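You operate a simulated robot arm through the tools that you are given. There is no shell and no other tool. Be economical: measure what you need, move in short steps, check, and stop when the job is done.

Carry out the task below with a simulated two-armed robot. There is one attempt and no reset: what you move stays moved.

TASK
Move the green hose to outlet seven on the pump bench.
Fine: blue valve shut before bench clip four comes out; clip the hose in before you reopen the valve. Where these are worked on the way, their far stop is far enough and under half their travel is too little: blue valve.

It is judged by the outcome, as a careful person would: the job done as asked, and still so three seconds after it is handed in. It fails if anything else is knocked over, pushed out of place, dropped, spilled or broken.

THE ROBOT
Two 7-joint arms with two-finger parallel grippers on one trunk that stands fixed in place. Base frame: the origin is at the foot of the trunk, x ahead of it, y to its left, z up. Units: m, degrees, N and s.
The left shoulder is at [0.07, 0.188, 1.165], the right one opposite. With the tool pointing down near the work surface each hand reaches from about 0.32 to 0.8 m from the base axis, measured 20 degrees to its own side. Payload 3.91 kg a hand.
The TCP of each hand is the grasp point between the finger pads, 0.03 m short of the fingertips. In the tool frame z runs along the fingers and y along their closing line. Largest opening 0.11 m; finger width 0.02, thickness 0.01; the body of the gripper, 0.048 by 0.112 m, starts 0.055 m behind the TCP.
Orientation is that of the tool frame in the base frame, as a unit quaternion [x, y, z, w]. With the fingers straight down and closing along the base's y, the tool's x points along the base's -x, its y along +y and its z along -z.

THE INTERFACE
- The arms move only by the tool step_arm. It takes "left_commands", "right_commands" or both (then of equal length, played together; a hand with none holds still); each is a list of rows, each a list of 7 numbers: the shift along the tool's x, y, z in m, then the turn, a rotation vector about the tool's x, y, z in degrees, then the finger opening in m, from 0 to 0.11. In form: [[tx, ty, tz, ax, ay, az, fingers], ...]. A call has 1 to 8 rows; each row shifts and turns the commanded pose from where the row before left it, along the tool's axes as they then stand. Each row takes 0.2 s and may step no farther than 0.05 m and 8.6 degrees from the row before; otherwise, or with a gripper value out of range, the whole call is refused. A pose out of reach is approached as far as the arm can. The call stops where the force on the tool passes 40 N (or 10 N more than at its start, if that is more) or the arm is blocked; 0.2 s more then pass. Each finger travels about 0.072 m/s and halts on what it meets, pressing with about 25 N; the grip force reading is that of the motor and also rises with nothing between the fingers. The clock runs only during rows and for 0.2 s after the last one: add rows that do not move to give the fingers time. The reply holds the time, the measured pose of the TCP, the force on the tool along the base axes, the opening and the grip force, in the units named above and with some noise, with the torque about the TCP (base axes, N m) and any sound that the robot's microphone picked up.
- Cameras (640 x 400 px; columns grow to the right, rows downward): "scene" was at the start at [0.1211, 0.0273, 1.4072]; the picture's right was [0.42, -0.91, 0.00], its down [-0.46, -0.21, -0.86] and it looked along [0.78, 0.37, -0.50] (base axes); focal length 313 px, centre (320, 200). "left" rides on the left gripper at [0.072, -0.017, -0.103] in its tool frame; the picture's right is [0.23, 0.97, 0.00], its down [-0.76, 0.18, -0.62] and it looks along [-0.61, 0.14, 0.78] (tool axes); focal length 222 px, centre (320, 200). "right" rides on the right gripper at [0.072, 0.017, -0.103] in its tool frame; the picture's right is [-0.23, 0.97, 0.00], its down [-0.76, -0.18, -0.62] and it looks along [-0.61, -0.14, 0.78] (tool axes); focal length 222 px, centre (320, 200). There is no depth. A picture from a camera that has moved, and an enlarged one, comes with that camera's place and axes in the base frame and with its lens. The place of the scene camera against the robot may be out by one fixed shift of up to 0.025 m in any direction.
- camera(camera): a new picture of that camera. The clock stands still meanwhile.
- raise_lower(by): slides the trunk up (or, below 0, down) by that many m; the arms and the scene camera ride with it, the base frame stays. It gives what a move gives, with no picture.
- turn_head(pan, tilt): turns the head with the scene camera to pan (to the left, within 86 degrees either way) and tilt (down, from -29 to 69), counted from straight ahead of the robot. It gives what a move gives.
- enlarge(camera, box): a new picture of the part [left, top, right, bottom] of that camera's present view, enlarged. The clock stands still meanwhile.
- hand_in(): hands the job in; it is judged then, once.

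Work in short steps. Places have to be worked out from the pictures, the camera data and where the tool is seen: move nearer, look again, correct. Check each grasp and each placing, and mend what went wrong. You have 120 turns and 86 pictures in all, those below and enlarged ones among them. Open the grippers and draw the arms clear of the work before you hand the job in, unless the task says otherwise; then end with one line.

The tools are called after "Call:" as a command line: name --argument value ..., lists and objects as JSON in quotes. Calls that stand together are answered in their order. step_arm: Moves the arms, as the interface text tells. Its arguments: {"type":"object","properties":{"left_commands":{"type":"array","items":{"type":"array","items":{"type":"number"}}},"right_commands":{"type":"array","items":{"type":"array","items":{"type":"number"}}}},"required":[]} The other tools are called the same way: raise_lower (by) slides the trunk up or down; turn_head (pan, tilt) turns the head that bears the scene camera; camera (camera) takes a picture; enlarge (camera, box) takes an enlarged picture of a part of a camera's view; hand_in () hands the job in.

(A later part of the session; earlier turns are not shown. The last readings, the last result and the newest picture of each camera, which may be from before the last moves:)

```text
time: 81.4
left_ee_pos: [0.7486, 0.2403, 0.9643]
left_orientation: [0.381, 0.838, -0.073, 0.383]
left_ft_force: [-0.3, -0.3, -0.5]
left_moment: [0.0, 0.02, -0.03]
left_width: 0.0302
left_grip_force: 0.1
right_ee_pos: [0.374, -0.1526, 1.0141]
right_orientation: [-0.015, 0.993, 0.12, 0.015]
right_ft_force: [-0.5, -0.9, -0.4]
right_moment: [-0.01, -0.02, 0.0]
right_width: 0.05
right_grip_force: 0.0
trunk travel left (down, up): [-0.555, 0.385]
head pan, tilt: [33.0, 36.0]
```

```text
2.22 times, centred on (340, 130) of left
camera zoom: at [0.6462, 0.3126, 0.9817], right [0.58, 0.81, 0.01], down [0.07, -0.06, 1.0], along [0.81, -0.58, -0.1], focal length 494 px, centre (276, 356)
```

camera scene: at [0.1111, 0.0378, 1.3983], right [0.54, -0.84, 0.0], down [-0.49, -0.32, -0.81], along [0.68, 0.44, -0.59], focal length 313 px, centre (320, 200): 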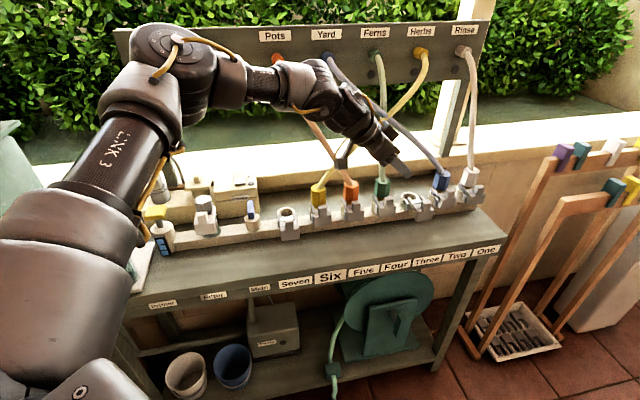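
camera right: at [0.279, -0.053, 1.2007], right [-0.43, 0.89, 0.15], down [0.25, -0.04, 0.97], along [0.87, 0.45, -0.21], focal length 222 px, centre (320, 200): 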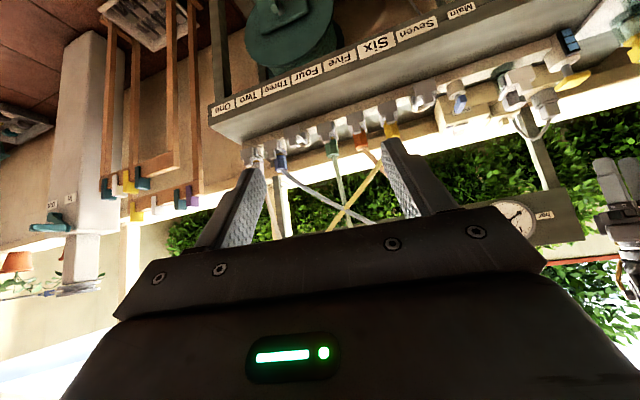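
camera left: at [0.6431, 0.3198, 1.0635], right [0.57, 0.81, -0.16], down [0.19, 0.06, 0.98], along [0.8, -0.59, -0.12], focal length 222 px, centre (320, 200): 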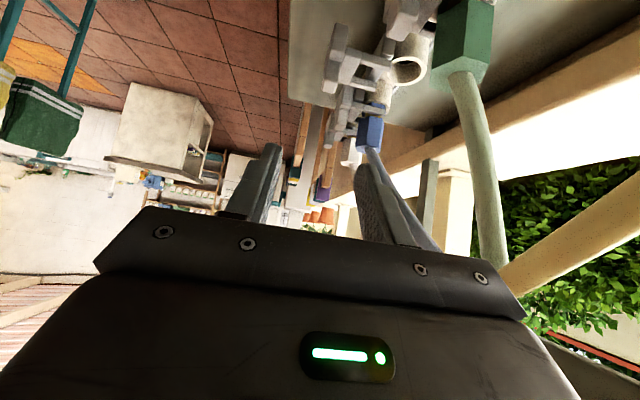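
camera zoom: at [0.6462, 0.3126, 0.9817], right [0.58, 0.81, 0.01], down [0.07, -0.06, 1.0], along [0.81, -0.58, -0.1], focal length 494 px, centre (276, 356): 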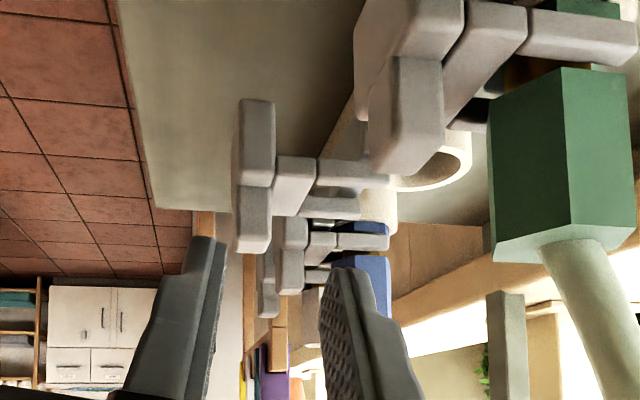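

The refined profile has the tab at n 0.728–0.740 (top z≈0.925) and the plug front at ≈0.761. I move over the tab with a 0.026 opening and look again before descending.

Call:
step_arm --left_commands '[[0.008, 0.0156, -0.003, 0, 0, 0, 0.026], [0.008, 0.0156, -0.003, 0, 0, 0, 0.026], [0, 0, 0, 0, 0, 0, 0.026]]'

Call:
enlarge --camera "left" --box '[240, 40, 440, 220]'

Call:
enlarge --camera "scene" --box '[330, 60, 450, 160]'

```text
time: 82.2
left_ee_pos: [0.7595, 0.2718, 0.9652]
left_orientation: [0.38, 0.838, -0.073, 0.385]
left_ft_force: [0.0, 0.4, -0.3]
left_moment: [-0.01, 0.03, -0.01]
left_width: 0.026
left_grip_force: 0.0
right_ee_pos: [0.3737, -0.1531, 1.0131]
right_orientation: [-0.015, 0.993, 0.119, 0.016]
right_ft_force: [-0.1, 0.2, -0.3]
right_moment: [-0.02, 0.0, 0.0]
right_width: 0.0499
right_grip_force: 0.1
trunk travel left (down, up): [-0.555, 0.385]
head pan, tilt: [33.0, 36.0]
```

```text
2.22 times, centred on (340, 130) of left
camera zoom: at [0.6573, 0.344, 0.9814], right [0.58, 0.81, 0.01], down [0.07, -0.06, 1.0], along [0.81, -0.58, -0.1], focal length 494 px, centre (276, 356)
```

zoom: 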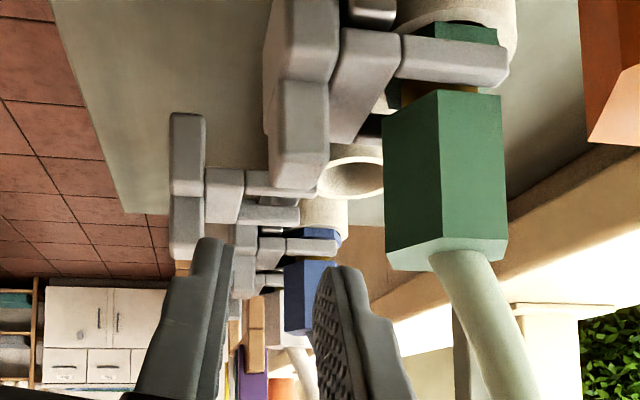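

```text
4.00 times, centred on (390, 110) of scene
camera zoom: at [0.1126, 0.0363, 1.2782], right [0.54, -0.84, 0.0], down [-0.49, -0.32, -0.81], along [0.68, 0.44, -0.59], focal length 1253 px, centre (40, 560)
```

zoom: 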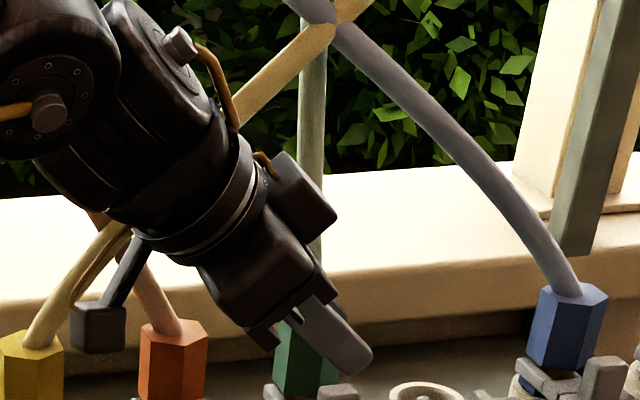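

The tab sits between the fingers; I shift 4 mm back and descend to z≈0.932.

Call:
step_arm --left_commands '[[0.008, 0.003, 0.008, 0, 0, 0, 0.026], [0.008, -0.0025, 0.008, 0, 0, 0, 0.026], [0.0075, -0.0022, 0.0075, 0, 0, 0, 0.026], [0, 0, 0, 0, 0, 0, 0.026]]'

Call:
enlarge --camera "left" --box '[240, 40, 440, 220]'

```text
time: 83.2
left_ee_pos: [0.7643, 0.2756, 0.9303]
left_orientation: [0.381, 0.838, -0.073, 0.384]
left_ft_force: [0.3, 0.0, -0.1]
left_moment: [-0.03, 0.0, 0.02]
left_width: 0.0259
left_grip_force: 0.0
right_ee_pos: [0.3733, -0.1516, 1.0131]
right_orientation: [-0.015, 0.993, 0.119, 0.014]
right_ft_force: [-0.4, -0.1, -0.3]
right_moment: [0.01, 0.04, -0.01]
right_width: 0.05
right_grip_force: 0.2
trunk travel left (down, up): [-0.555, 0.385]
head pan, tilt: [33.0, 36.0]
```

```text
2.22 times, centred on (340, 130) of left
camera zoom: at [0.6618, 0.3488, 0.9473], right [0.58, 0.81, 0.01], down [0.07, -0.06, 1.0], along [0.81, -0.58, -0.09], focal length 494 px, centre (276, 356)
```

zoom: 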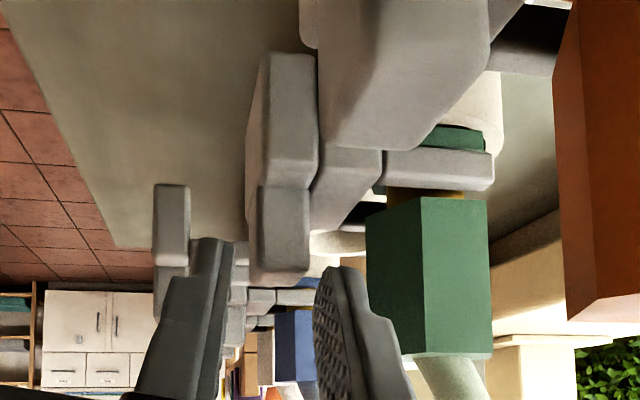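

Straddling without contact; 6 mm lower, then close on the tab.

Call:
step_arm --left_commands '[[0.0042, 0.0005, 0.0042, 0, 0, 0, 0.026], [0, 0, 0, 0, 0, 0, 0.0], [0, 0, 0, 0, 0, 0, 0.0], [0, 0, 0, 0, 0, 0, 0.0]]'

Call:
enlarge --camera "left" --box '[240, 40, 440, 220]'

```text
time: 84.2
left_ee_pos: [0.7651, 0.2777, 0.9239]
left_orientation: [0.38, 0.839, -0.072, 0.383]
left_ft_force: [-0.5, -0.2, 0.1]
left_moment: [-0.43, 0.5, 0.3]
left_width: 0.0177
left_grip_force: 44.9
right_ee_pos: [0.3738, -0.1514, 1.0132]
right_orientation: [-0.014, 0.993, 0.119, 0.015]
right_ft_force: [-0.5, -0.4, 0.0]
right_moment: [0.02, -0.01, 0.02]
right_width: 0.0502
right_grip_force: 0.1
trunk travel left (down, up): [-0.555, 0.385]
head pan, tilt: [33.0, 36.0]
```

```text
2.22 times, centred on (340, 130) of left
camera zoom: at [0.6625, 0.3501, 0.9418], right [0.58, 0.82, 0.01], down [0.07, -0.06, 1.0], along [0.81, -0.58, -0.1], focal length 494 px, centre (276, 356)
```

zoom: 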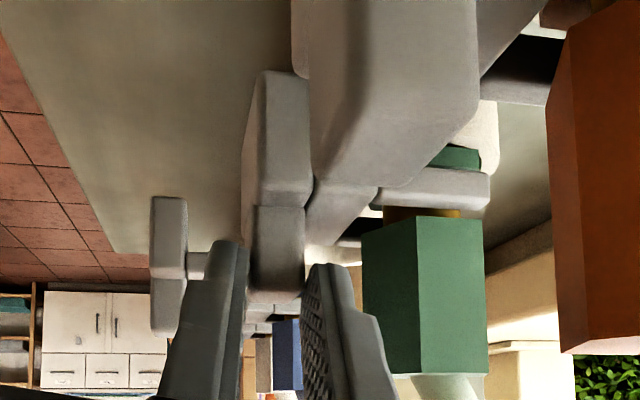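

The tab is pinched. I pull it straight out along -n, 1 cm at a time.

Call:
step_arm --left_commands '[[-0.0012, -0.0099, -0.0013, 0, 0, 0, 0.0], [-0.0012, -0.0099, -0.0013, 0, 0, 0, 0.0]]'

```text
time: 84.8
left_ee_pos: [0.748, 0.2613, 0.9255]
left_orientation: [0.38, 0.839, -0.071, 0.383]
left_ft_force: [1.7, -1.0, 0.2]
left_moment: [-0.47, 0.41, 0.21]
left_width: 0.0177
left_grip_force: 45.2
right_ee_pos: [0.3733, -0.1526, 1.0141]
right_orientation: [-0.014, 0.993, 0.119, 0.016]
right_ft_force: [0.4, -0.8, -0.1]
right_moment: [-0.02, 0.03, -0.02]
right_width: 0.0504
right_grip_force: 0.1
trunk travel left (down, up): [-0.555, 0.385]
head pan, tilt: [33.0, 36.0]
```

Call:
step_arm --left_commands '[[-0.0009, -0.0074, -0.001, 0, 0, 0, 0.0], [-0.0009, -0.0074, -0.001, 0, 0, 0, 0.0]]'

Call:
enlarge --camera "scene" --box '[300, 90, 480, 203]'

```text
time: 85.4
left_ee_pos: [0.7391, 0.2517, 0.9253]
left_orientation: [0.38, 0.838, -0.072, 0.384]
left_ft_force: [0.8, -1.9, -0.2]
left_moment: [-0.31, 0.56, 0.24]
left_width: 0.0179
left_grip_force: 45.2
right_ee_pos: [0.3743, -0.1523, 1.0132]
right_orientation: [-0.015, 0.993, 0.119, 0.015]
right_ft_force: [0.2, -0.3, -0.9]
right_moment: [0.02, -0.01, -0.01]
right_width: 0.05
right_grip_force: 0.2
trunk travel left (down, up): [-0.555, 0.385]
head pan, tilt: [33.0, 36.0]
```

```text
3.54 times, centred on (390, 146) of scene
camera zoom: at [0.1129, 0.0363, 1.2782], right [0.54, -0.84, 0.0], down [-0.49, -0.32, -0.81], along [0.68, 0.44, -0.59], focal length 1109 px, centre (72, 389)
```

zoom: 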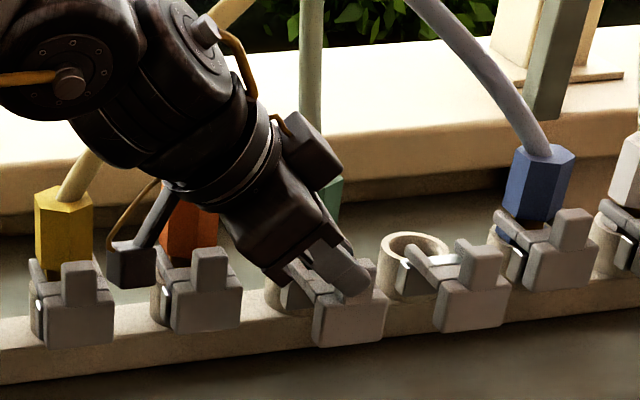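

Call:
step_arm --left_commands '[[-0.0005, -0.004, -0.0005, 0, 0, 0, 0.0], [0, 0, 0, 0, 0, 0, 0.0]]'

```text
time: 86.0
left_ee_pos: [0.7387, 0.2504, 0.925]
left_orientation: [0.378, 0.839, -0.071, 0.385]
left_ft_force: [13.3, 7.6, 5.4]
left_moment: [0.31, 0.71, 0.53]
left_width: 0.0177
left_grip_force: 45.2
right_ee_pos: [0.3756, -0.1518, 1.0116]
right_orientation: [-0.015, 0.993, 0.119, 0.014]
right_ft_force: [0.9, -0.2, -0.9]
right_moment: [0.01, 0.01, 0.03]
right_width: 0.0502
right_grip_force: 0.1
trunk travel left (down, up): [-0.555, 0.385]
head pan, tilt: [33.0, 36.0]
```

The clip is at its out stop. I ease off, release and lift clear.

Call:
step_arm --left_commands '[[0.0004, 0.003, 0.0004, 0, 0, 0, 0.0], [0, 0, 0, 0, 0, 0, 0.03], [0, 0, 0, 0, 0, 0, 0.03], [-0.021, 0.005, -0.021, 0, 0, 0, 0.03], [-0.021, 0.005, -0.021, 0, 0, 0, 0.03], [-0.021, -0.02, -0.021, 0, 0, 0, 0.04], [0.0, -0.03, 0, 0, 0, 0, 0.06], [0, 0, 0, 0, 0, 0, 0.07]]'

Call:
enlarge --camera "scene" --box '[300, 90, 480, 203]'

```text
time: 87.8
left_ee_pos: [0.7009, 0.2153, 1.005]
left_orientation: [0.378, 0.839, -0.071, 0.384]
left_ft_force: [0.1, 0.1, -0.1]
left_moment: [-0.01, 0.0, 0.02]
left_width: 0.0698
left_grip_force: 0.1
right_ee_pos: [0.3736, -0.1526, 1.013]
right_orientation: [-0.015, 0.993, 0.12, 0.015]
right_ft_force: [-0.8, -0.3, -0.5]
right_moment: [0.0, 0.0, -0.02]
right_width: 0.0503
right_grip_force: 0.2
trunk travel left (down, up): [-0.555, 0.385]
head pan, tilt: [33.0, 36.0]
```

```text
3.54 times, centred on (390, 146) of scene
camera zoom: at [0.1129, 0.0369, 1.2781], right [0.54, -0.84, 0.0], down [-0.49, -0.32, -0.81], along [0.68, 0.44, -0.59], focal length 1109 px, centre (72, 389)
```

zoom: 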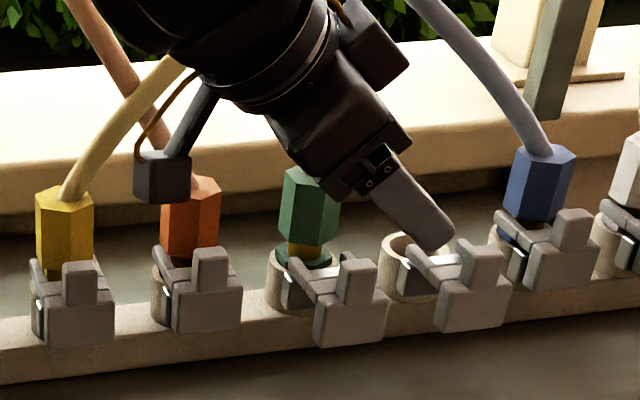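

Clip four is fully out and the green plug is still seated. I back off and turn to heading 0° (tilt 45°), to take the plug from the robot side clear of the orange hose.

Call:
step_arm --left_commands '[[0.015, 0.0123, -0.0265, 0, 0, 0, 0.07], [0.015, 0.0123, -0.0265, 3.55, 0, -3.55, 0.07], [0.015, 0.0123, -0.0265, 3.55, 0, -3.55, 0.07], [0, 0, 0, -5.66, 0, -5.66, 0.07], [0, 0, 0, -5.66, 0, -5.66, 0.07], [0, 0, 0, -5.66, 0, -5.66, 0.07], [0, 0, 0, -5.66, 0, -5.66, 0.07], [0, 0, 0, -5.66, 0, -5.66, 0.07]]'

Call:
step_arm --left_commands '[[0, 0, 0, -3.5, 0, -3.5, 0.07], [0, 0, 0, 0, 0, 0, 0.07]]'

Call:
camera --camera "left"

```text
time: 89.6
left_ee_pos: [0.6627, 0.2987, 1.0362]
left_orientation: [0.036, 0.923, -0.018, 0.382]
left_ft_force: [0.4, 0.9, -0.7]
left_moment: [-0.02, -0.01, -0.01]
left_width: 0.0701
left_grip_force: 0.1
right_ee_pos: [0.3731, -0.1537, 1.0131]
right_orientation: [-0.014, 0.993, 0.12, 0.015]
right_ft_force: [-0.4, 0.5, -0.3]
right_moment: [-0.03, 0.0, 0.03]
right_width: 0.0503
right_grip_force: 0.0
trunk travel left (down, up): [-0.555, 0.385]
head pan, tilt: [33.0, 36.0]
```

```text
time: 90.2
left_ee_pos: [0.6604, 0.2985, 1.0343]
left_orientation: [-0.004, 0.924, -0.001, 0.383]
left_ft_force: [-0.7, -0.1, -0.6]
left_moment: [0.01, -0.02, 0.01]
left_width: 0.0699
left_grip_force: 0.1
right_ee_pos: [0.3734, -0.1525, 1.0134]
right_orientation: [-0.014, 0.993, 0.119, 0.015]
right_ft_force: [-0.3, 0.1, 1.2]
right_moment: [0.01, 0.02, -0.03]
right_width: 0.0501
right_grip_force: 0.1
trunk travel left (down, up): [-0.555, 0.385]
head pan, tilt: [33.0, 36.0]
```

```text
28 pictures are left
camera left: at [0.5372, 0.282, 1.0555], right [-0.17, 0.97, -0.17], down [0.1, 0.18, 0.98], along [0.98, 0.15, -0.12], focal length 222 px, centre (320, 200)
```

left: 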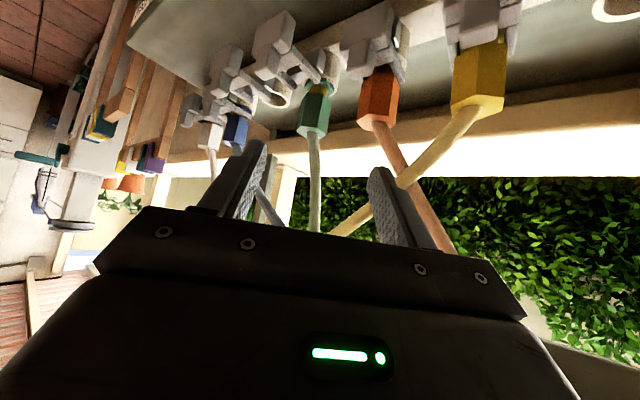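

Now heading 0°, tilt 45°. The green plug is near (0.806, 0.299, 0.915). I move to a pre-point back along the finger axis and check.

Call:
step_arm --left_commands '[[-0.0113, 0, 0.0354, 0, 0, 0, 0.07], [-0.0113, 0, 0.0354, 0, 0, 0, 0.07], [0, 0, 0, 0, 0, 0, 0.07]]'

Call:
camera --camera "left"

Call:
enlarge --camera "scene" --box '[300, 60, 480, 173]'

```text
time: 91.0
left_ee_pos: [0.7267, 0.2981, 1.0004]
left_orientation: [-0.004, 0.924, -0.001, 0.382]
left_ft_force: [-1.0, 0.4, -0.2]
left_moment: [0.01, -0.01, -0.03]
left_width: 0.07
left_grip_force: 0.0
right_ee_pos: [0.3717, -0.1509, 1.0139]
right_orientation: [-0.016, 0.993, 0.12, 0.016]
right_ft_force: [-0.4, -0.2, -0.5]
right_moment: [0.0, 0.03, 0.0]
right_width: 0.0499
right_grip_force: 0.0
trunk travel left (down, up): [-0.555, 0.385]
head pan, tilt: [33.0, 36.0]
```

```text
27 pictures are left
camera left: at [0.6034, 0.2816, 1.0202], right [-0.17, 0.97, -0.17], down [0.1, 0.18, 0.98], along [0.98, 0.15, -0.12], focal length 222 px, centre (320, 200)
```

left: 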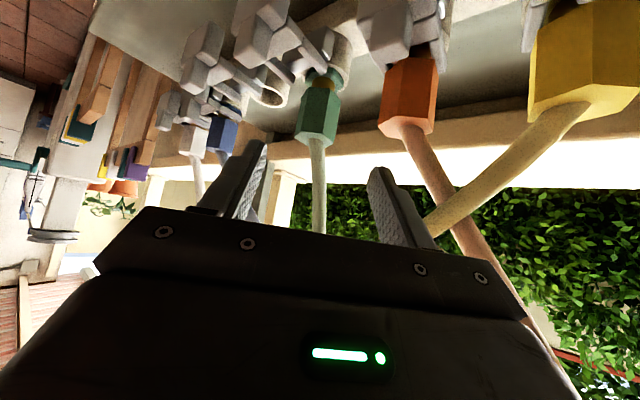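

```text
3.54 times, centred on (390, 116) of scene
camera zoom: at [0.1113, 0.0361, 1.2784], right [0.54, -0.84, 0.0], down [-0.49, -0.32, -0.81], along [0.68, 0.44, -0.59], focal length 1109 px, centre (72, 496)
```

zoom: 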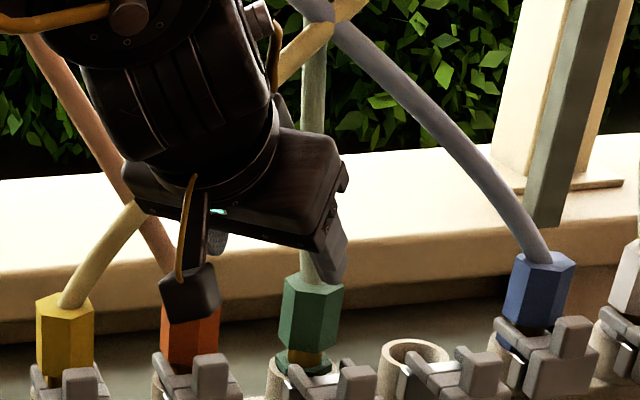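

The plug is centred between the fingers (y≈0.297). I advance along the finger axis.

Call:
step_arm --left_commands '[[0, -0.001, 0.03, 0, 0, 0, 0.07], [0, 0, 0.03, 0, 0, 0, 0.07], [0, 0, 0.029, 0, 0, 0, 0.07], [0, 0, 0, 0, 0, 0, 0.07]]'

Call:
camera --camera "left"

Call:
enlarge --camera "scene" --box '[300, 60, 480, 173]'

```text
time: 91.9
left_ee_pos: [0.7645, 0.3095, 0.9588]
left_orientation: [-0.002, 0.918, -0.008, 0.397]
left_ft_force: [-1.4, -7.6, 23.3]
left_moment: [0.85, -0.19, -0.01]
left_width: 0.0662
left_grip_force: 0.1
left hand out of reach, approached as far as the arm can: row 2, 3
right_ee_pos: [0.3744, -0.1521, 1.0141]
right_orientation: [-0.014, 0.993, 0.119, 0.015]
right_ft_force: [0.2, 0.3, -0.8]
right_moment: [0.0, 0.08, 0.02]
right_width: 0.0501
right_grip_force: 0.0
trunk travel left (down, up): [-0.555, 0.385]
head pan, tilt: [33.0, 36.0]
stopped in row 4 (left hand): the force on the tool passed its limit at 43 N (the readings are from after the stop); the commanded pose is now the measured one
```

```text
25 pictures are left
camera left: at [0.6414, 0.2945, 0.9748], right [-0.15, 0.97, -0.18], down [0.07, 0.19, 0.98], along [0.99, 0.14, -0.09], focal length 222 px, centre (320, 200)
```

left: 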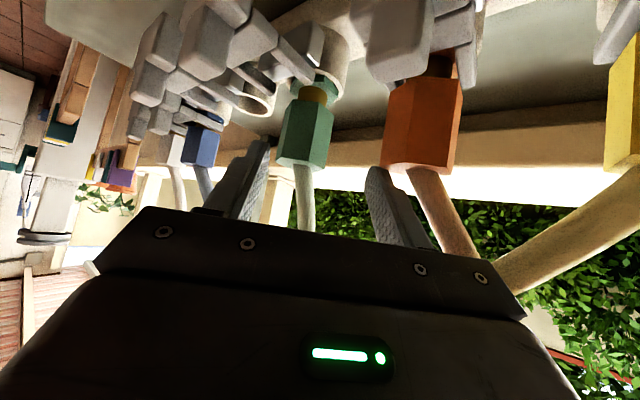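

```text
3.54 times, centred on (390, 116) of scene
camera zoom: at [0.1128, 0.0361, 1.2782], right [0.54, -0.84, 0.0], down [-0.49, -0.32, -0.81], along [0.68, 0.44, -0.59], focal length 1109 px, centre (72, 496)
```

zoom: 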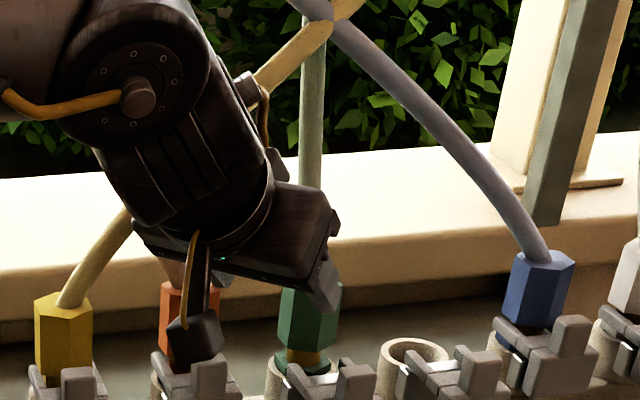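

The wrist limit made the hand drift +y, so the left finger touched the orange plug's edge. I back straight off and turn 8° to relieve the limit.

Call:
step_arm --left_commands '[[0, 0, -0.03, 0, 0, 0, 0.07], [0, 0, -0.03, 0, 0, 0, 0.07], [0, 0, 0, 0, 2, 0, 0.06], [0, 0, 0, 5.66, 0, 5.66, 0.06], [0, 0, 0, 0, 0, 0, 0.06]]'

Call:
enlarge --camera "scene" --box '[270, 60, 450, 173]'

```text
time: 93.1
left_ee_pos: [0.7222, 0.3129, 0.9942]
left_orientation: [0.063, 0.925, -0.033, 0.374]
left_ft_force: [-0.2, -0.7, 0.0]
left_moment: [0.01, 0.04, 0.03]
left_width: 0.0598
left_grip_force: 0.2
right_ee_pos: [0.3741, -0.1535, 1.0119]
right_orientation: [-0.015, 0.993, 0.12, 0.015]
right_ft_force: [-0.2, -0.2, 0.5]
right_moment: [0.03, -0.02, -0.02]
right_width: 0.0497
right_grip_force: 0.0
trunk travel left (down, up): [-0.555, 0.385]
head pan, tilt: [33.0, 36.0]
```

```text
3.54 times, centred on (360, 116) of scene
camera zoom: at [0.113, 0.0354, 1.2782], right [0.54, -0.84, 0.0], down [-0.49, -0.32, -0.81], along [0.68, 0.44, -0.59], focal length 1109 px, centre (178, 496)
```

zoom: 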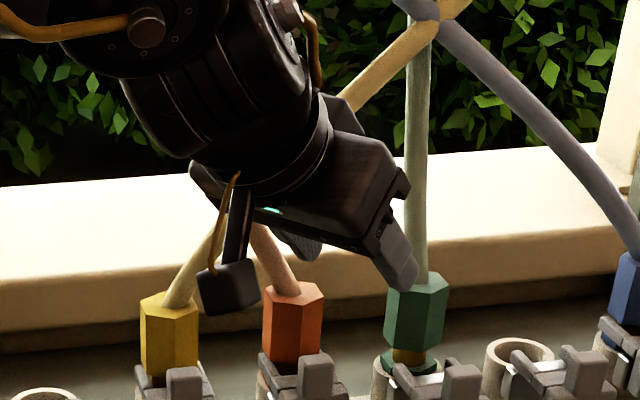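

Call:
step_arm --left_commands '[[-0.009, -0.008, 0.02, 0, 0, 0, 0.06], [0, 0, 0, 0, 0, 0, 0.06]]'

Call:
camera --camera "left"

```text
time: 93.7
left_ee_pos: [0.7405, 0.3022, 0.9889]
left_orientation: [0.062, 0.924, -0.033, 0.376]
left_ft_force: [-0.4, 0.6, 0.7]
left_moment: [0.02, -0.01, 0.02]
left_width: 0.0601
left_grip_force: 0.0
right_ee_pos: [0.3732, -0.152, 1.0141]
right_orientation: [-0.015, 0.993, 0.12, 0.016]
right_ft_force: [-0.8, -0.1, -1.1]
right_moment: [0.01, -0.02, -0.03]
right_width: 0.0502
right_grip_force: 0.0
trunk travel left (down, up): [-0.555, 0.385]
head pan, tilt: [33.0, 36.0]
```

```text
22 pictures are left
camera left: at [0.6161, 0.3045, 1.01], right [-0.03, 0.98, -0.17], down [0.13, 0.17, 0.98], along [0.99, 0.0, -0.14], focal length 222 px, centre (320, 200)
```

left: 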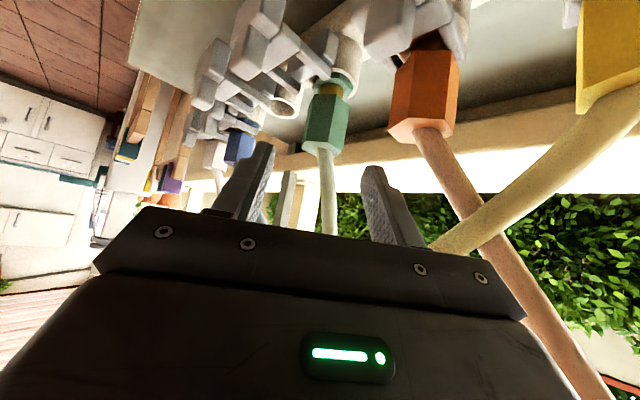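

Call:
step_arm --left_commands '[[0, 0, 0.025, 0, 0, 0, 0.06], [0, 0, 0.025, 0, 0, 0, 0.06], [0, 0, 0.02, 0, 0, 0, 0.06], [0, 0, 0, 0, 0, 0, 0.06]]'

Call:
camera --camera "left"

```text
time: 94.7
left_ee_pos: [0.767, 0.3067, 0.9436]
left_orientation: [0.062, 0.923, -0.033, 0.379]
left_ft_force: [1.0, -1.3, 10.5]
left_moment: [0.46, -0.03, -0.05]
left_width: 0.0596
left_grip_force: 0.1
left hand out of reach, approached as far as the arm can: row 2, 3
right_ee_pos: [0.3723, -0.1529, 1.015]
right_orientation: [-0.015, 0.993, 0.119, 0.015]
right_ft_force: [-0.3, -0.1, 0.6]
right_moment: [0.0, 0.0, -0.02]
right_width: 0.0502
right_grip_force: 0.0
trunk travel left (down, up): [-0.555, 0.385]
head pan, tilt: [33.0, 36.0]
```

```text
21 pictures are left
camera left: at [0.6432, 0.3079, 0.9649], right [-0.02, 0.98, -0.17], down [0.13, 0.17, 0.98], along [0.99, 0.0, -0.13], focal length 222 px, centre (320, 200)
```

left: 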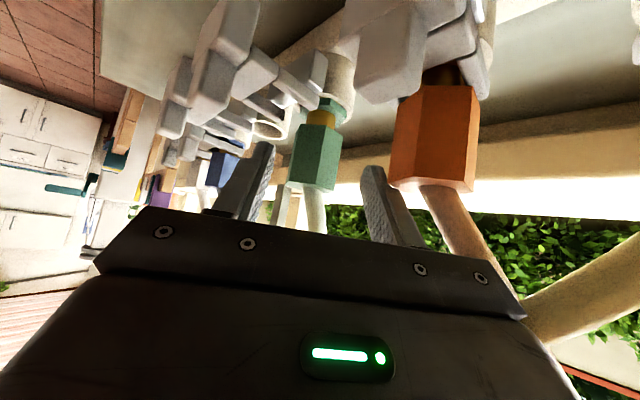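

Reach limits this heading. I compute a better one: heading -35°, tilt 45°, lean 10°, which keeps the wrist in the feasible zone and passes clear of the orange hose. I back off and reorient.

Call:
step_arm --left_commands '[[0, 0, -0.04, 0, 0, 0, 0.066], [0.0, 0, -0.04, 0, 0, 0, 0.066], [0, 0, 0, 5.66, 0, 5.66, 0.066], [0, 0, 0, 5.66, 0, 5.66, 0.066], [0, 0, 0, 5.66, 0, 5.66, 0.066], [0, 0, 0, 2.1, 0, 2.1, 0.066], [0, 0, 0, -3.54, 0, 3.54, 0.066], [0, 0, 0, -3.54, 0, 3.54, 0.066]]'

Call:
enlarge --camera "left" --box '[200, 30, 480, 230]'

```text
time: 96.5
left_ee_pos: [0.7121, 0.3154, 0.996]
left_orientation: [0.307, 0.87, -0.044, 0.384]
left_ft_force: [1.2, -0.3, 0.2]
left_moment: [0.02, -0.01, 0.01]
left_width: 0.0659
left_grip_force: 0.1
right_ee_pos: [0.3744, -0.152, 1.0131]
right_orientation: [-0.015, 0.993, 0.119, 0.015]
right_ft_force: [0.3, -0.1, 0.2]
right_moment: [0.01, -0.01, 0.03]
right_width: 0.0501
right_grip_force: 0.1
trunk travel left (down, up): [-0.555, 0.385]
head pan, tilt: [33.0, 36.0]
```

```text
2.00 times, centred on (340, 130) of left
camera zoom: at [0.5992, 0.3709, 1.0142], right [0.44, 0.9, 0.0], down [0.1, -0.04, 0.99], along [0.9, -0.43, -0.11], focal length 444 px, centre (280, 340)
```

zoom: 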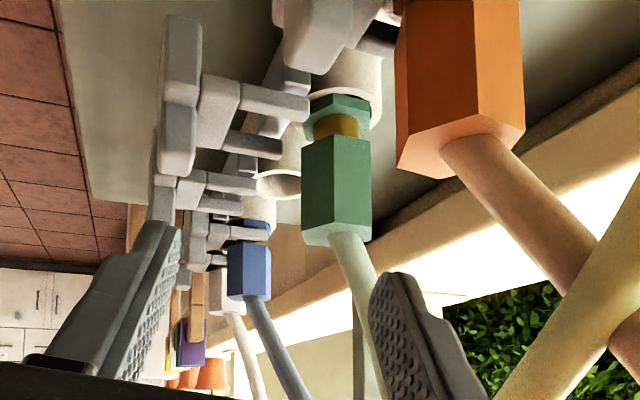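

Triangulating with this view moves the green plug to about (0.824, 0.297), mid-height z≈0.903. I go to the pre-point on the new axis.

Call:
step_arm --left_commands '[[-0.004, 0.018, 0.0223, 0, 0, 0, 0.068], [-0.004, 0.018, 0.0223, 0, 0, 0, 0.068], [0, 0, 0, 0, 0, 0, 0.068]]'

Call:
enlarge --camera "left" --box '[200, 30, 480, 230]'

```text
time: 97.3
left_ee_pos: [0.7655, 0.3291, 0.9763]
left_orientation: [0.306, 0.87, -0.044, 0.384]
left_ft_force: [-0.6, 0.3, 0.5]
left_moment: [-0.01, 0.01, -0.02]
left_width: 0.0679
left_grip_force: 0.1
right_ee_pos: [0.3738, -0.1515, 1.0132]
right_orientation: [-0.015, 0.993, 0.119, 0.016]
right_ft_force: [-0.2, 0.1, 0.7]
right_moment: [0.0, -0.01, 0.03]
right_width: 0.0501
right_grip_force: 0.0
trunk travel left (down, up): [-0.555, 0.385]
head pan, tilt: [33.0, 36.0]
```

```text
2.00 times, centred on (340, 130) of left
camera zoom: at [0.6534, 0.3838, 0.9943], right [0.44, 0.9, 0.0], down [0.1, -0.04, 0.99], along [0.9, -0.43, -0.1], focal length 444 px, centre (280, 340)
```

zoom: 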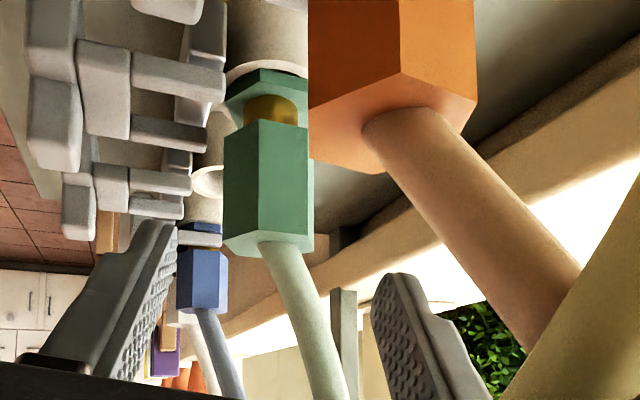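

The arm reaches here. P refines to about (0.817, 0.2995, 0.907). I advance along the finger axis with a small lateral correction.

Call:
step_arm --left_commands '[[0.002, -0.005, 0.02, 0, 0, 0, 0.068], [0.002, 0, 0.022, 0, 0, 0, 0.068], [0, 0, 0.022, 0, 0, 0, 0.068], [0, 0, 0, 0, 0, 0, 0.068]]'

Call:
enlarge --camera "left" --box '[200, 30, 480, 230]'

Call:
enlarge --camera "scene" --box '[270, 60, 450, 173]'

```text
time: 98.3
left_ee_pos: [0.7825, 0.3125, 0.9319]
left_orientation: [0.306, 0.87, -0.045, 0.384]
left_ft_force: [0.2, -1.4, 0.4]
left_moment: [0.02, 0.02, -0.01]
left_width: 0.068
left_grip_force: 0.1
left hand out of reach, approached as far as the arm can: row 2, 3
right_ee_pos: [0.3735, -0.1527, 1.0131]
right_orientation: [-0.015, 0.993, 0.12, 0.015]
right_ft_force: [0.3, 0.2, 0.4]
right_moment: [0.02, 0.01, 0.0]
right_width: 0.05
right_grip_force: 0.1
trunk travel left (down, up): [-0.555, 0.385]
head pan, tilt: [33.0, 36.0]
```

```text
2.00 times, centred on (340, 130) of left
camera zoom: at [0.6696, 0.3667, 0.9503], right [0.43, 0.9, -0.01], down [0.1, -0.04, 0.99], along [0.9, -0.43, -0.1], focal length 444 px, centre (280, 340)
```

zoom: 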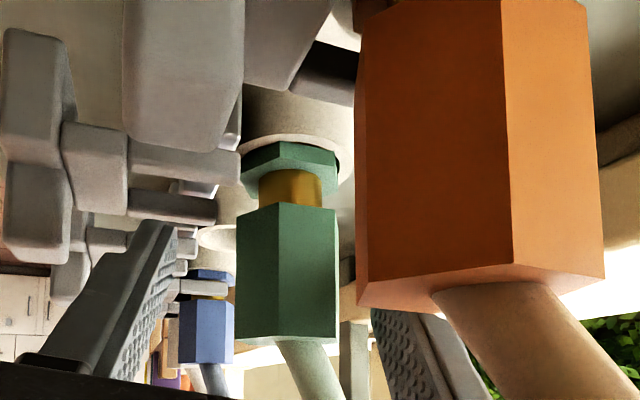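

```text
3.54 times, centred on (360, 116) of scene
camera zoom: at [0.1128, 0.0365, 1.2782], right [0.54, -0.84, 0.0], down [-0.49, -0.32, -0.81], along [0.68, 0.44, -0.59], focal length 1109 px, centre (178, 496)
```

zoom: 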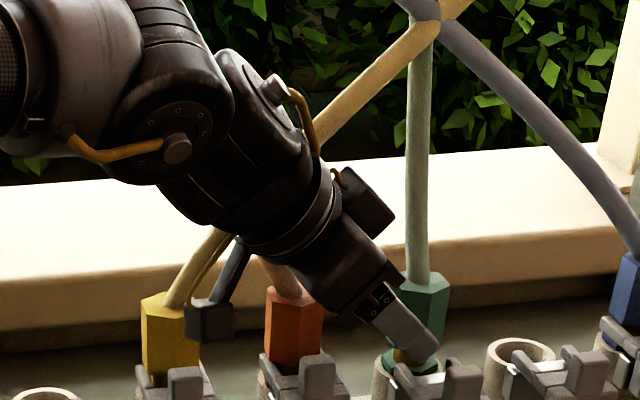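

I'm about 2 cm short of a proper grasp, with no contact. I back off, add 5° of tilt, turn the heading 5°, and lower the trunk slightly, which improves reach at this wrist height.

Call:
step_arm --left_commands '[[0, 0, -0.04, 0, 0, 0, 0.066], [-0.02, 0.005, -0.03, 0, 0, 0, 0.066], [-0.02, 0.005, -0.02, 0, 0, 0, 0.066], [0, 0, 0, 0, -5.5, 0, 0.066], [0, 0, 0, -3.7, 0, -3.3, 0.066], [0, 0, 0, 0, 0, 0, 0.066]]'

Call:
raise_lower --by -0.06

```text
time: 99.7
left_ee_pos: [0.7481, 0.3273, 1.0244]
left_orientation: [0.266, 0.861, -0.044, 0.432]
left_ft_force: [0.8, -0.8, 0.0]
left_moment: [-0.02, 0.02, 0.02]
left_width: 0.0661
left_grip_force: 0.2
right_ee_pos: [0.3742, -0.151, 1.0144]
right_orientation: [-0.016, 0.992, 0.121, 0.015]
right_ft_force: [0.6, 0.0, -0.3]
right_moment: [-0.03, -0.01, 0.02]
right_width: 0.0499
right_grip_force: 0.1
trunk travel left (down, up): [-0.555, 0.385]
head pan, tilt: [33.0, 36.0]
```

```text
time: 100.7
left_ee_pos: [0.7484, 0.3268, 0.9636]
left_orientation: [0.265, 0.86, -0.044, 0.433]
left_ft_force: [-0.7, 0.0, 0.4]
left_moment: [0.02, 0.01, -0.04]
left_width: 0.0659
left_grip_force: 0.0
right_ee_pos: [0.3731, -0.152, 0.9536]
right_orientation: [-0.015, 0.993, 0.12, 0.015]
right_ft_force: [-1.0, 0.1, -1.2]
right_moment: [0.0, 0.0, 0.05]
right_width: 0.05
right_grip_force: 0.1
trunk travel left (down, up): [-0.495, 0.445]
head pan, tilt: [33.0, 36.0]
```

Now aligned on the axis; advance in stages.

Call:
step_arm --left_commands '[[0, 0.001, 0.025, 0, 0, 0, 0.066], [0, 0, 0.025, 0, 0, 0, 0.066], [0, 0, 0, 0, 0, 0, 0.066]]'

Call:
step_arm --left_commands '[[0, 0.0, 0.01, 0, 0, 0, 0.066], [0, 0, 0.01, 0, 0, 0, 0.066], [0, 0, 0, 0, 0, 0, 0.066]]'

Call:
enlarge --camera "left" --box '[200, 30, 480, 230]'

```text
time: 101.5
left_ee_pos: [0.7819, 0.3129, 0.9345]
left_orientation: [0.266, 0.86, -0.044, 0.433]
left_ft_force: [0.1, 0.1, -0.1]
left_moment: [0.02, 0.0, 0.03]
left_width: 0.0658
left_grip_force: 0.0
right_ee_pos: [0.3717, -0.1517, 0.9538]
right_orientation: [-0.015, 0.993, 0.119, 0.015]
right_ft_force: [0.1, -0.5, 0.0]
right_moment: [0.02, -0.02, -0.03]
right_width: 0.05
right_grip_force: 0.1
trunk travel left (down, up): [-0.495, 0.445]
head pan, tilt: [33.0, 36.0]
```

```text
time: 102.3
left_ee_pos: [0.7978, 0.3056, 0.9216]
left_orientation: [0.265, 0.86, -0.044, 0.433]
left_ft_force: [-0.6, 0.2, -0.1]
left_moment: [-0.01, -0.01, 0.02]
left_width: 0.066
left_grip_force: 0.1
right_ee_pos: [0.3735, -0.1522, 0.9539]
right_orientation: [-0.015, 0.993, 0.119, 0.015]
right_ft_force: [-0.5, 0.1, 0.4]
right_moment: [0.02, 0.02, 0.02]
right_width: 0.05
right_grip_force: 0.0
trunk travel left (down, up): [-0.495, 0.445]
head pan, tilt: [33.0, 36.0]
```

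```text
2.00 times, centred on (340, 130) of left
camera zoom: at [0.6805, 0.3537, 0.9263], right [0.37, 0.93, -0.02], down [0.01, 0.02, 1.0], along [0.93, -0.37, 0.0], focal length 444 px, centre (280, 340)
```

zoom: 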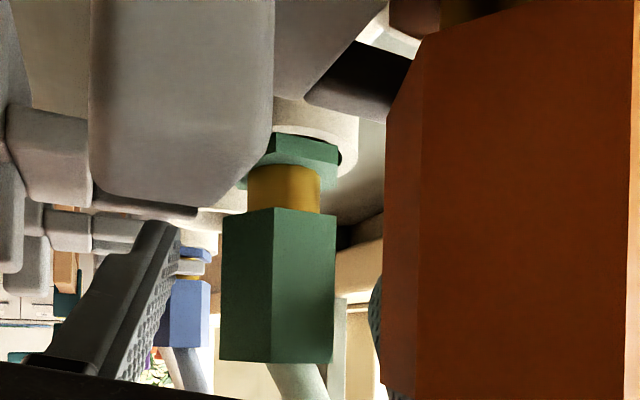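

Reached with no contact; the fingers straddle the plug. I advance 7 mm more and close.

Call:
step_arm --left_commands '[[0, 0.0, 0.007, 0, 0, 0, 0.066], [0, 0, 0, 0, 0, 0, 0.066], [0, 0, 0, 0, 0, 0, 0.04], [0, 0, 0, 0, 0, 0, 0.03], [0, 0, 0, 0, 0, 0, 0.02], [0, 0, 0, 0, 0, 0, 0.02]]'

Call:
enlarge --camera "left" --box '[200, 30, 480, 230]'

```text
time: 103.7
left_ee_pos: [0.8021, 0.3022, 0.9174]
left_orientation: [0.267, 0.86, -0.044, 0.432]
left_ft_force: [-6.2, -8.8, -1.7]
left_moment: [-0.53, 0.36, -0.13]
left_width: 0.0365
left_grip_force: 25.8
right_ee_pos: [0.3721, -0.1542, 0.954]
right_orientation: [-0.015, 0.993, 0.12, 0.016]
right_ft_force: [-0.1, 0.4, 0.8]
right_moment: [-0.03, -0.03, 0.0]
right_width: 0.0499
right_grip_force: 0.1
trunk travel left (down, up): [-0.495, 0.445]
head pan, tilt: [33.0, 36.0]
```

```text
2.00 times, centred on (340, 130) of left
camera zoom: at [0.6842, 0.3506, 0.9218], right [0.37, 0.93, -0.02], down [0.01, 0.02, 1.0], along [0.93, -0.37, 0.0], focal length 444 px, centre (280, 340)
```

zoom: 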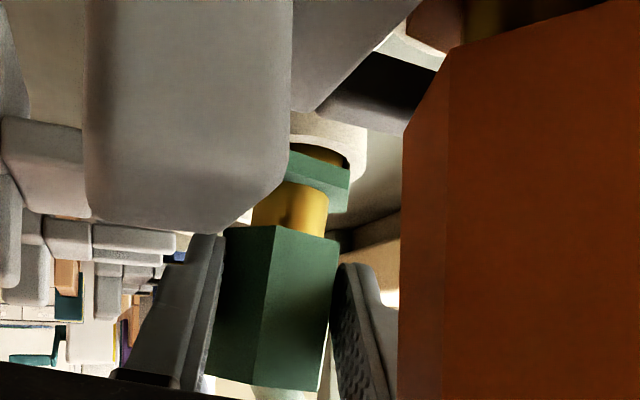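

The plug is gripped (0.0365 m across flats). I tighten and lift straight up in 1 cm steps.

Call:
step_arm --left_commands '[[0, -0.001, 0, 0, 0, 0, 0.0], [-0.0077, 0.0015, -0.0062, 0, 0, 0, 0.0], [-0.0077, 0.0015, -0.0062, 0, 0, 0, 0.0], [-0.0077, 0.0015, -0.0062, 0, 0, 0, 0.0]]'

Call:
enlarge --camera "scene" --box '[270, 30, 450, 143]'

```text
time: 104.7
left_ee_pos: [0.8043, 0.3041, 0.9474]
left_orientation: [0.264, 0.86, -0.044, 0.434]
left_ft_force: [-0.7, -0.3, -0.5]
left_moment: [0.04, 0.07, -0.02]
left_width: 0.036
left_grip_force: 24.9
right_ee_pos: [0.374, -0.1525, 0.9524]
right_orientation: [-0.015, 0.993, 0.119, 0.016]
right_ft_force: [0.7, -0.6, -0.6]
right_moment: [-0.02, 0.01, 0.0]
right_width: 0.0498
right_grip_force: 0.0
trunk travel left (down, up): [-0.495, 0.445]
head pan, tilt: [33.0, 36.0]
```

```text
3.54 times, centred on (360, 86) of scene
camera zoom: at [0.1124, 0.0359, 1.2183], right [0.54, -0.84, 0.0], down [-0.49, -0.32, -0.81], along [0.68, 0.44, -0.59], focal length 1109 px, centre (178, 602)
```

zoom: 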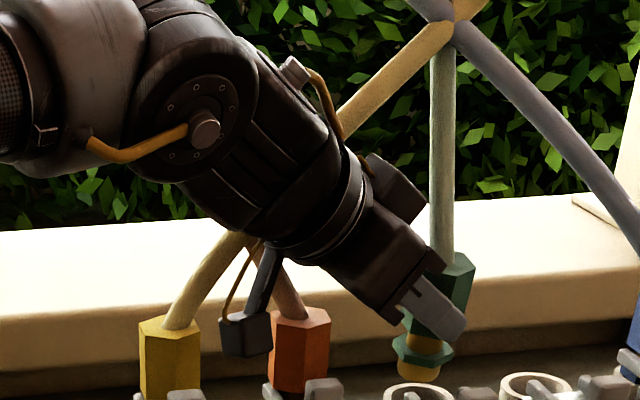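

The plug is clear of socket four with no load. I lift 5 cm more, then draw it toward the robot ahead of the other hoses.

Call:
step_arm --left_commands '[[-0.0192, 0.0038, -0.0155, 0, 0, 0, 0.0], [-0.0192, 0.0038, -0.0155, 0, 0, 0, 0.0], [-0.0077, 0.0015, -0.0062, 0, 0, 0, 0.0], [0.0014, -0.0286, -0.0088, 0, 0, 0, 0.0], [0.0014, -0.0286, -0.0088, 0, 0, 0, 0.0], [0.0014, -0.0286, -0.0088, 0, 0, 0, 0.0], [0, 0, 0, 0, 0, 0, 0.0]]'

Call:
camera --camera "scene"

```text
time: 106.3
left_ee_pos: [0.7361, 0.2436, 0.9835]
left_orientation: [0.264, 0.861, -0.043, 0.432]
left_ft_force: [0.6, -0.6, -0.8]
left_moment: [0.03, 0.04, 0.0]
left_width: 0.0363
left_grip_force: 25.0
left hand out of reach, approached as far as the arm can: row 2, 3
right_ee_pos: [0.3754, -0.1516, 0.9523]
right_orientation: [-0.016, 0.993, 0.119, 0.014]
right_ft_force: [0.0, 0.2, 0.1]
right_moment: [0.02, 0.01, 0.03]
right_width: 0.0503
right_grip_force: 0.1
trunk travel left (down, up): [-0.495, 0.445]
head pan, tilt: [33.0, 36.0]
```

```text
13 pictures are left
camera scene: at [0.1134, 0.037, 1.2181], right [0.54, -0.84, 0.0], down [-0.49, -0.32, -0.81], along [0.68, 0.44, -0.59], focal length 313 px, centre (320, 200)
```

scene: 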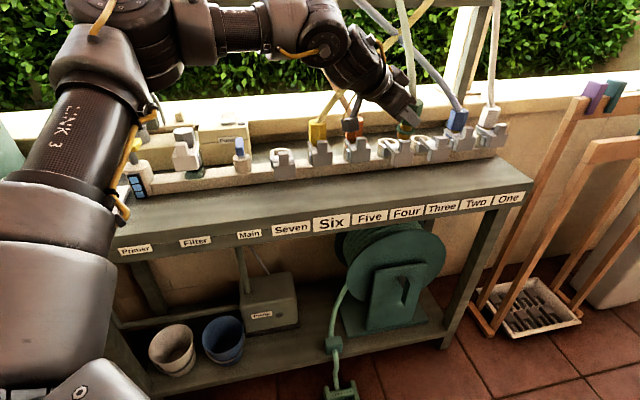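

The plug is held and drawn forward. I carry it left along the row, staying in front of the other hoses.

Call:
step_arm --left_commands '[[-0.0154, 0.003, -0.0124, 0, 0, 0, 0.0], [0.0288, 0.0116, -0.0328, 0, 0, 0, 0.0], [0.0288, 0.0116, -0.0328, 0, 0, 0, 0.0], [0.0288, 0.0116, -0.0328, 0, 0, 0, 0.0], [0.0288, 0.0116, -0.0328, 0, 0, 0, 0.0], [0.0288, 0.0116, -0.0328, 0, 0, 0, 0.0], [0.0288, 0.0116, -0.0328, 0, 0, 0, 0.0], [0, 0, 0, 0, 0, 0, 0.0]]'

Call:
enlarge --camera "scene" --box '[180, 0, 440, 180]'

```text
time: 108.1
left_ee_pos: [0.5508, 0.4338, 0.999]
left_orientation: [0.265, 0.861, -0.043, 0.432]
left_ft_force: [0.7, 0.1, -1.9]
left_moment: [0.04, 0.0, -0.02]
left_width: 0.036
left_grip_force: 24.5
right_ee_pos: [0.3744, -0.1527, 0.9526]
right_orientation: [-0.014, 0.993, 0.119, 0.015]
right_ft_force: [-0.8, 0.3, 0.0]
right_moment: [0.0, 0.01, 0.0]
right_width: 0.0498
right_grip_force: 0.0
trunk travel left (down, up): [-0.495, 0.445]
head pan, tilt: [33.0, 36.0]
```

```text
2.22 times, centred on (310, 90) of scene
camera zoom: at [0.1137, 0.0354, 1.2181], right [0.54, -0.84, 0.0], down [-0.49, -0.32, -0.81], along [0.68, 0.44, -0.59], focal length 696 px, centre (342, 444)
```

zoom: 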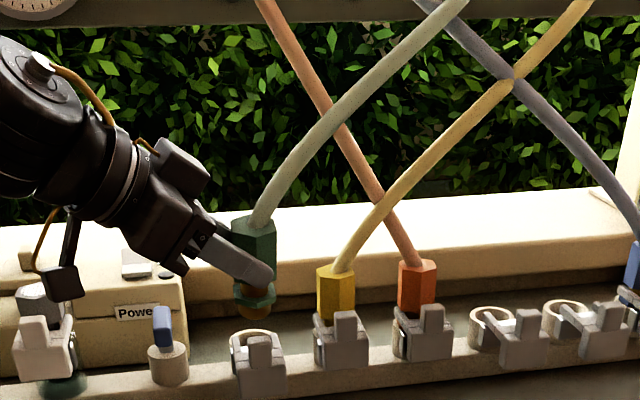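

Call:
camera --camera "left"

```text
11 pictures are left
camera left: at [0.4333, 0.4819, 1.0037], right [0.37, 0.93, -0.02], down [0.01, 0.02, 1.0], along [0.93, -0.37, 0.0], focal length 222 px, centre (320, 200)
```

left: 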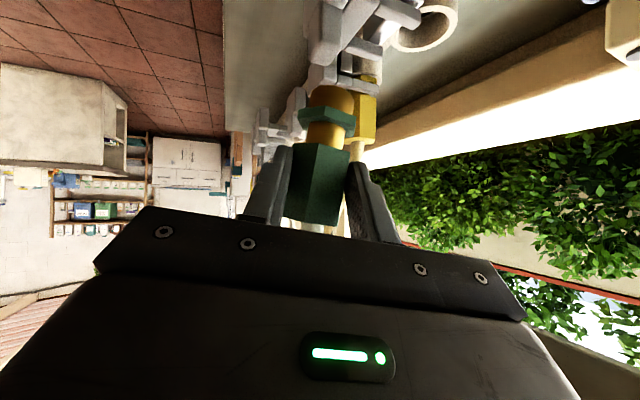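

The plug leans about 9° with the pads (top toward the robot). I undo the hand's lean and move it toward seven, then check alignment.

Call:
step_arm --left_commands '[[0, 0, 0, 2.75, 0, -3.42, 0.0], [0, 0, 0, 2.75, 0, -3.42, 0.0], [-0.0041, 0.0242, 0.005, 0, 0, 0, 0.0], [-0.0041, 0.0242, 0.005, 0, 0, 0, 0.0], [0, 0, 0, 0, 0, 0, 0.0]]'

Call:
enlarge --camera "left" --box '[220, 0, 480, 240]'

Call:
enlarge --camera "scene" --box '[240, 70, 340, 170]'

```text
time: 109.3
left_ee_pos: [0.5807, 0.4693, 1.0005]
left_orientation: [0.234, 0.871, -0.111, 0.416]
left_ft_force: [-1.1, -0.6, -1.4]
left_moment: [0.01, 0.0, 0.04]
left_width: 0.0361
left_grip_force: 24.4
right_ee_pos: [0.3728, -0.1517, 0.9526]
right_orientation: [-0.015, 0.993, 0.12, 0.015]
right_ft_force: [-0.2, -0.5, 0.6]
right_moment: [0.0, -0.03, 0.02]
right_width: 0.0501
right_grip_force: 0.0
trunk travel left (down, up): [-0.495, 0.445]
head pan, tilt: [33.0, 36.0]
```

```text
1.67 times, centred on (350, 120) of left
camera zoom: at [0.4637, 0.5187, 1.0065], right [0.36, 0.91, -0.18], down [0.08, 0.16, 0.98], along [0.93, -0.37, -0.02], focal length 370 px, centre (270, 333)
```

zoom: 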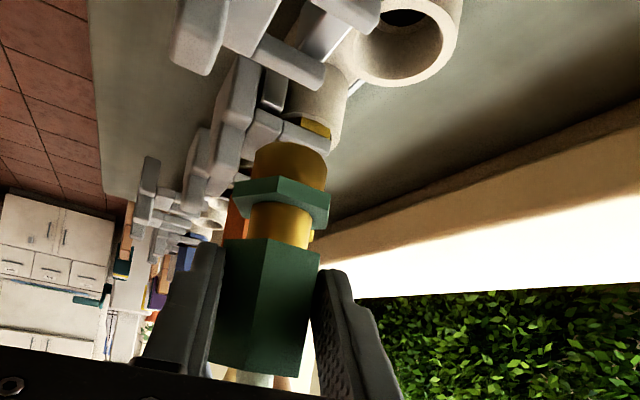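

```text
4.00 times, centred on (290, 120) of scene
camera zoom: at [0.1123, 0.0366, 1.2182], right [0.54, -0.84, 0.0], down [-0.49, -0.32, -0.81], along [0.68, 0.44, -0.59], focal length 1253 px, centre (440, 520)
```

zoom: 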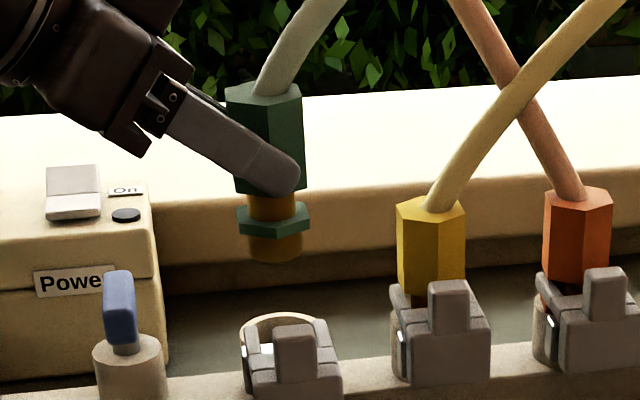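

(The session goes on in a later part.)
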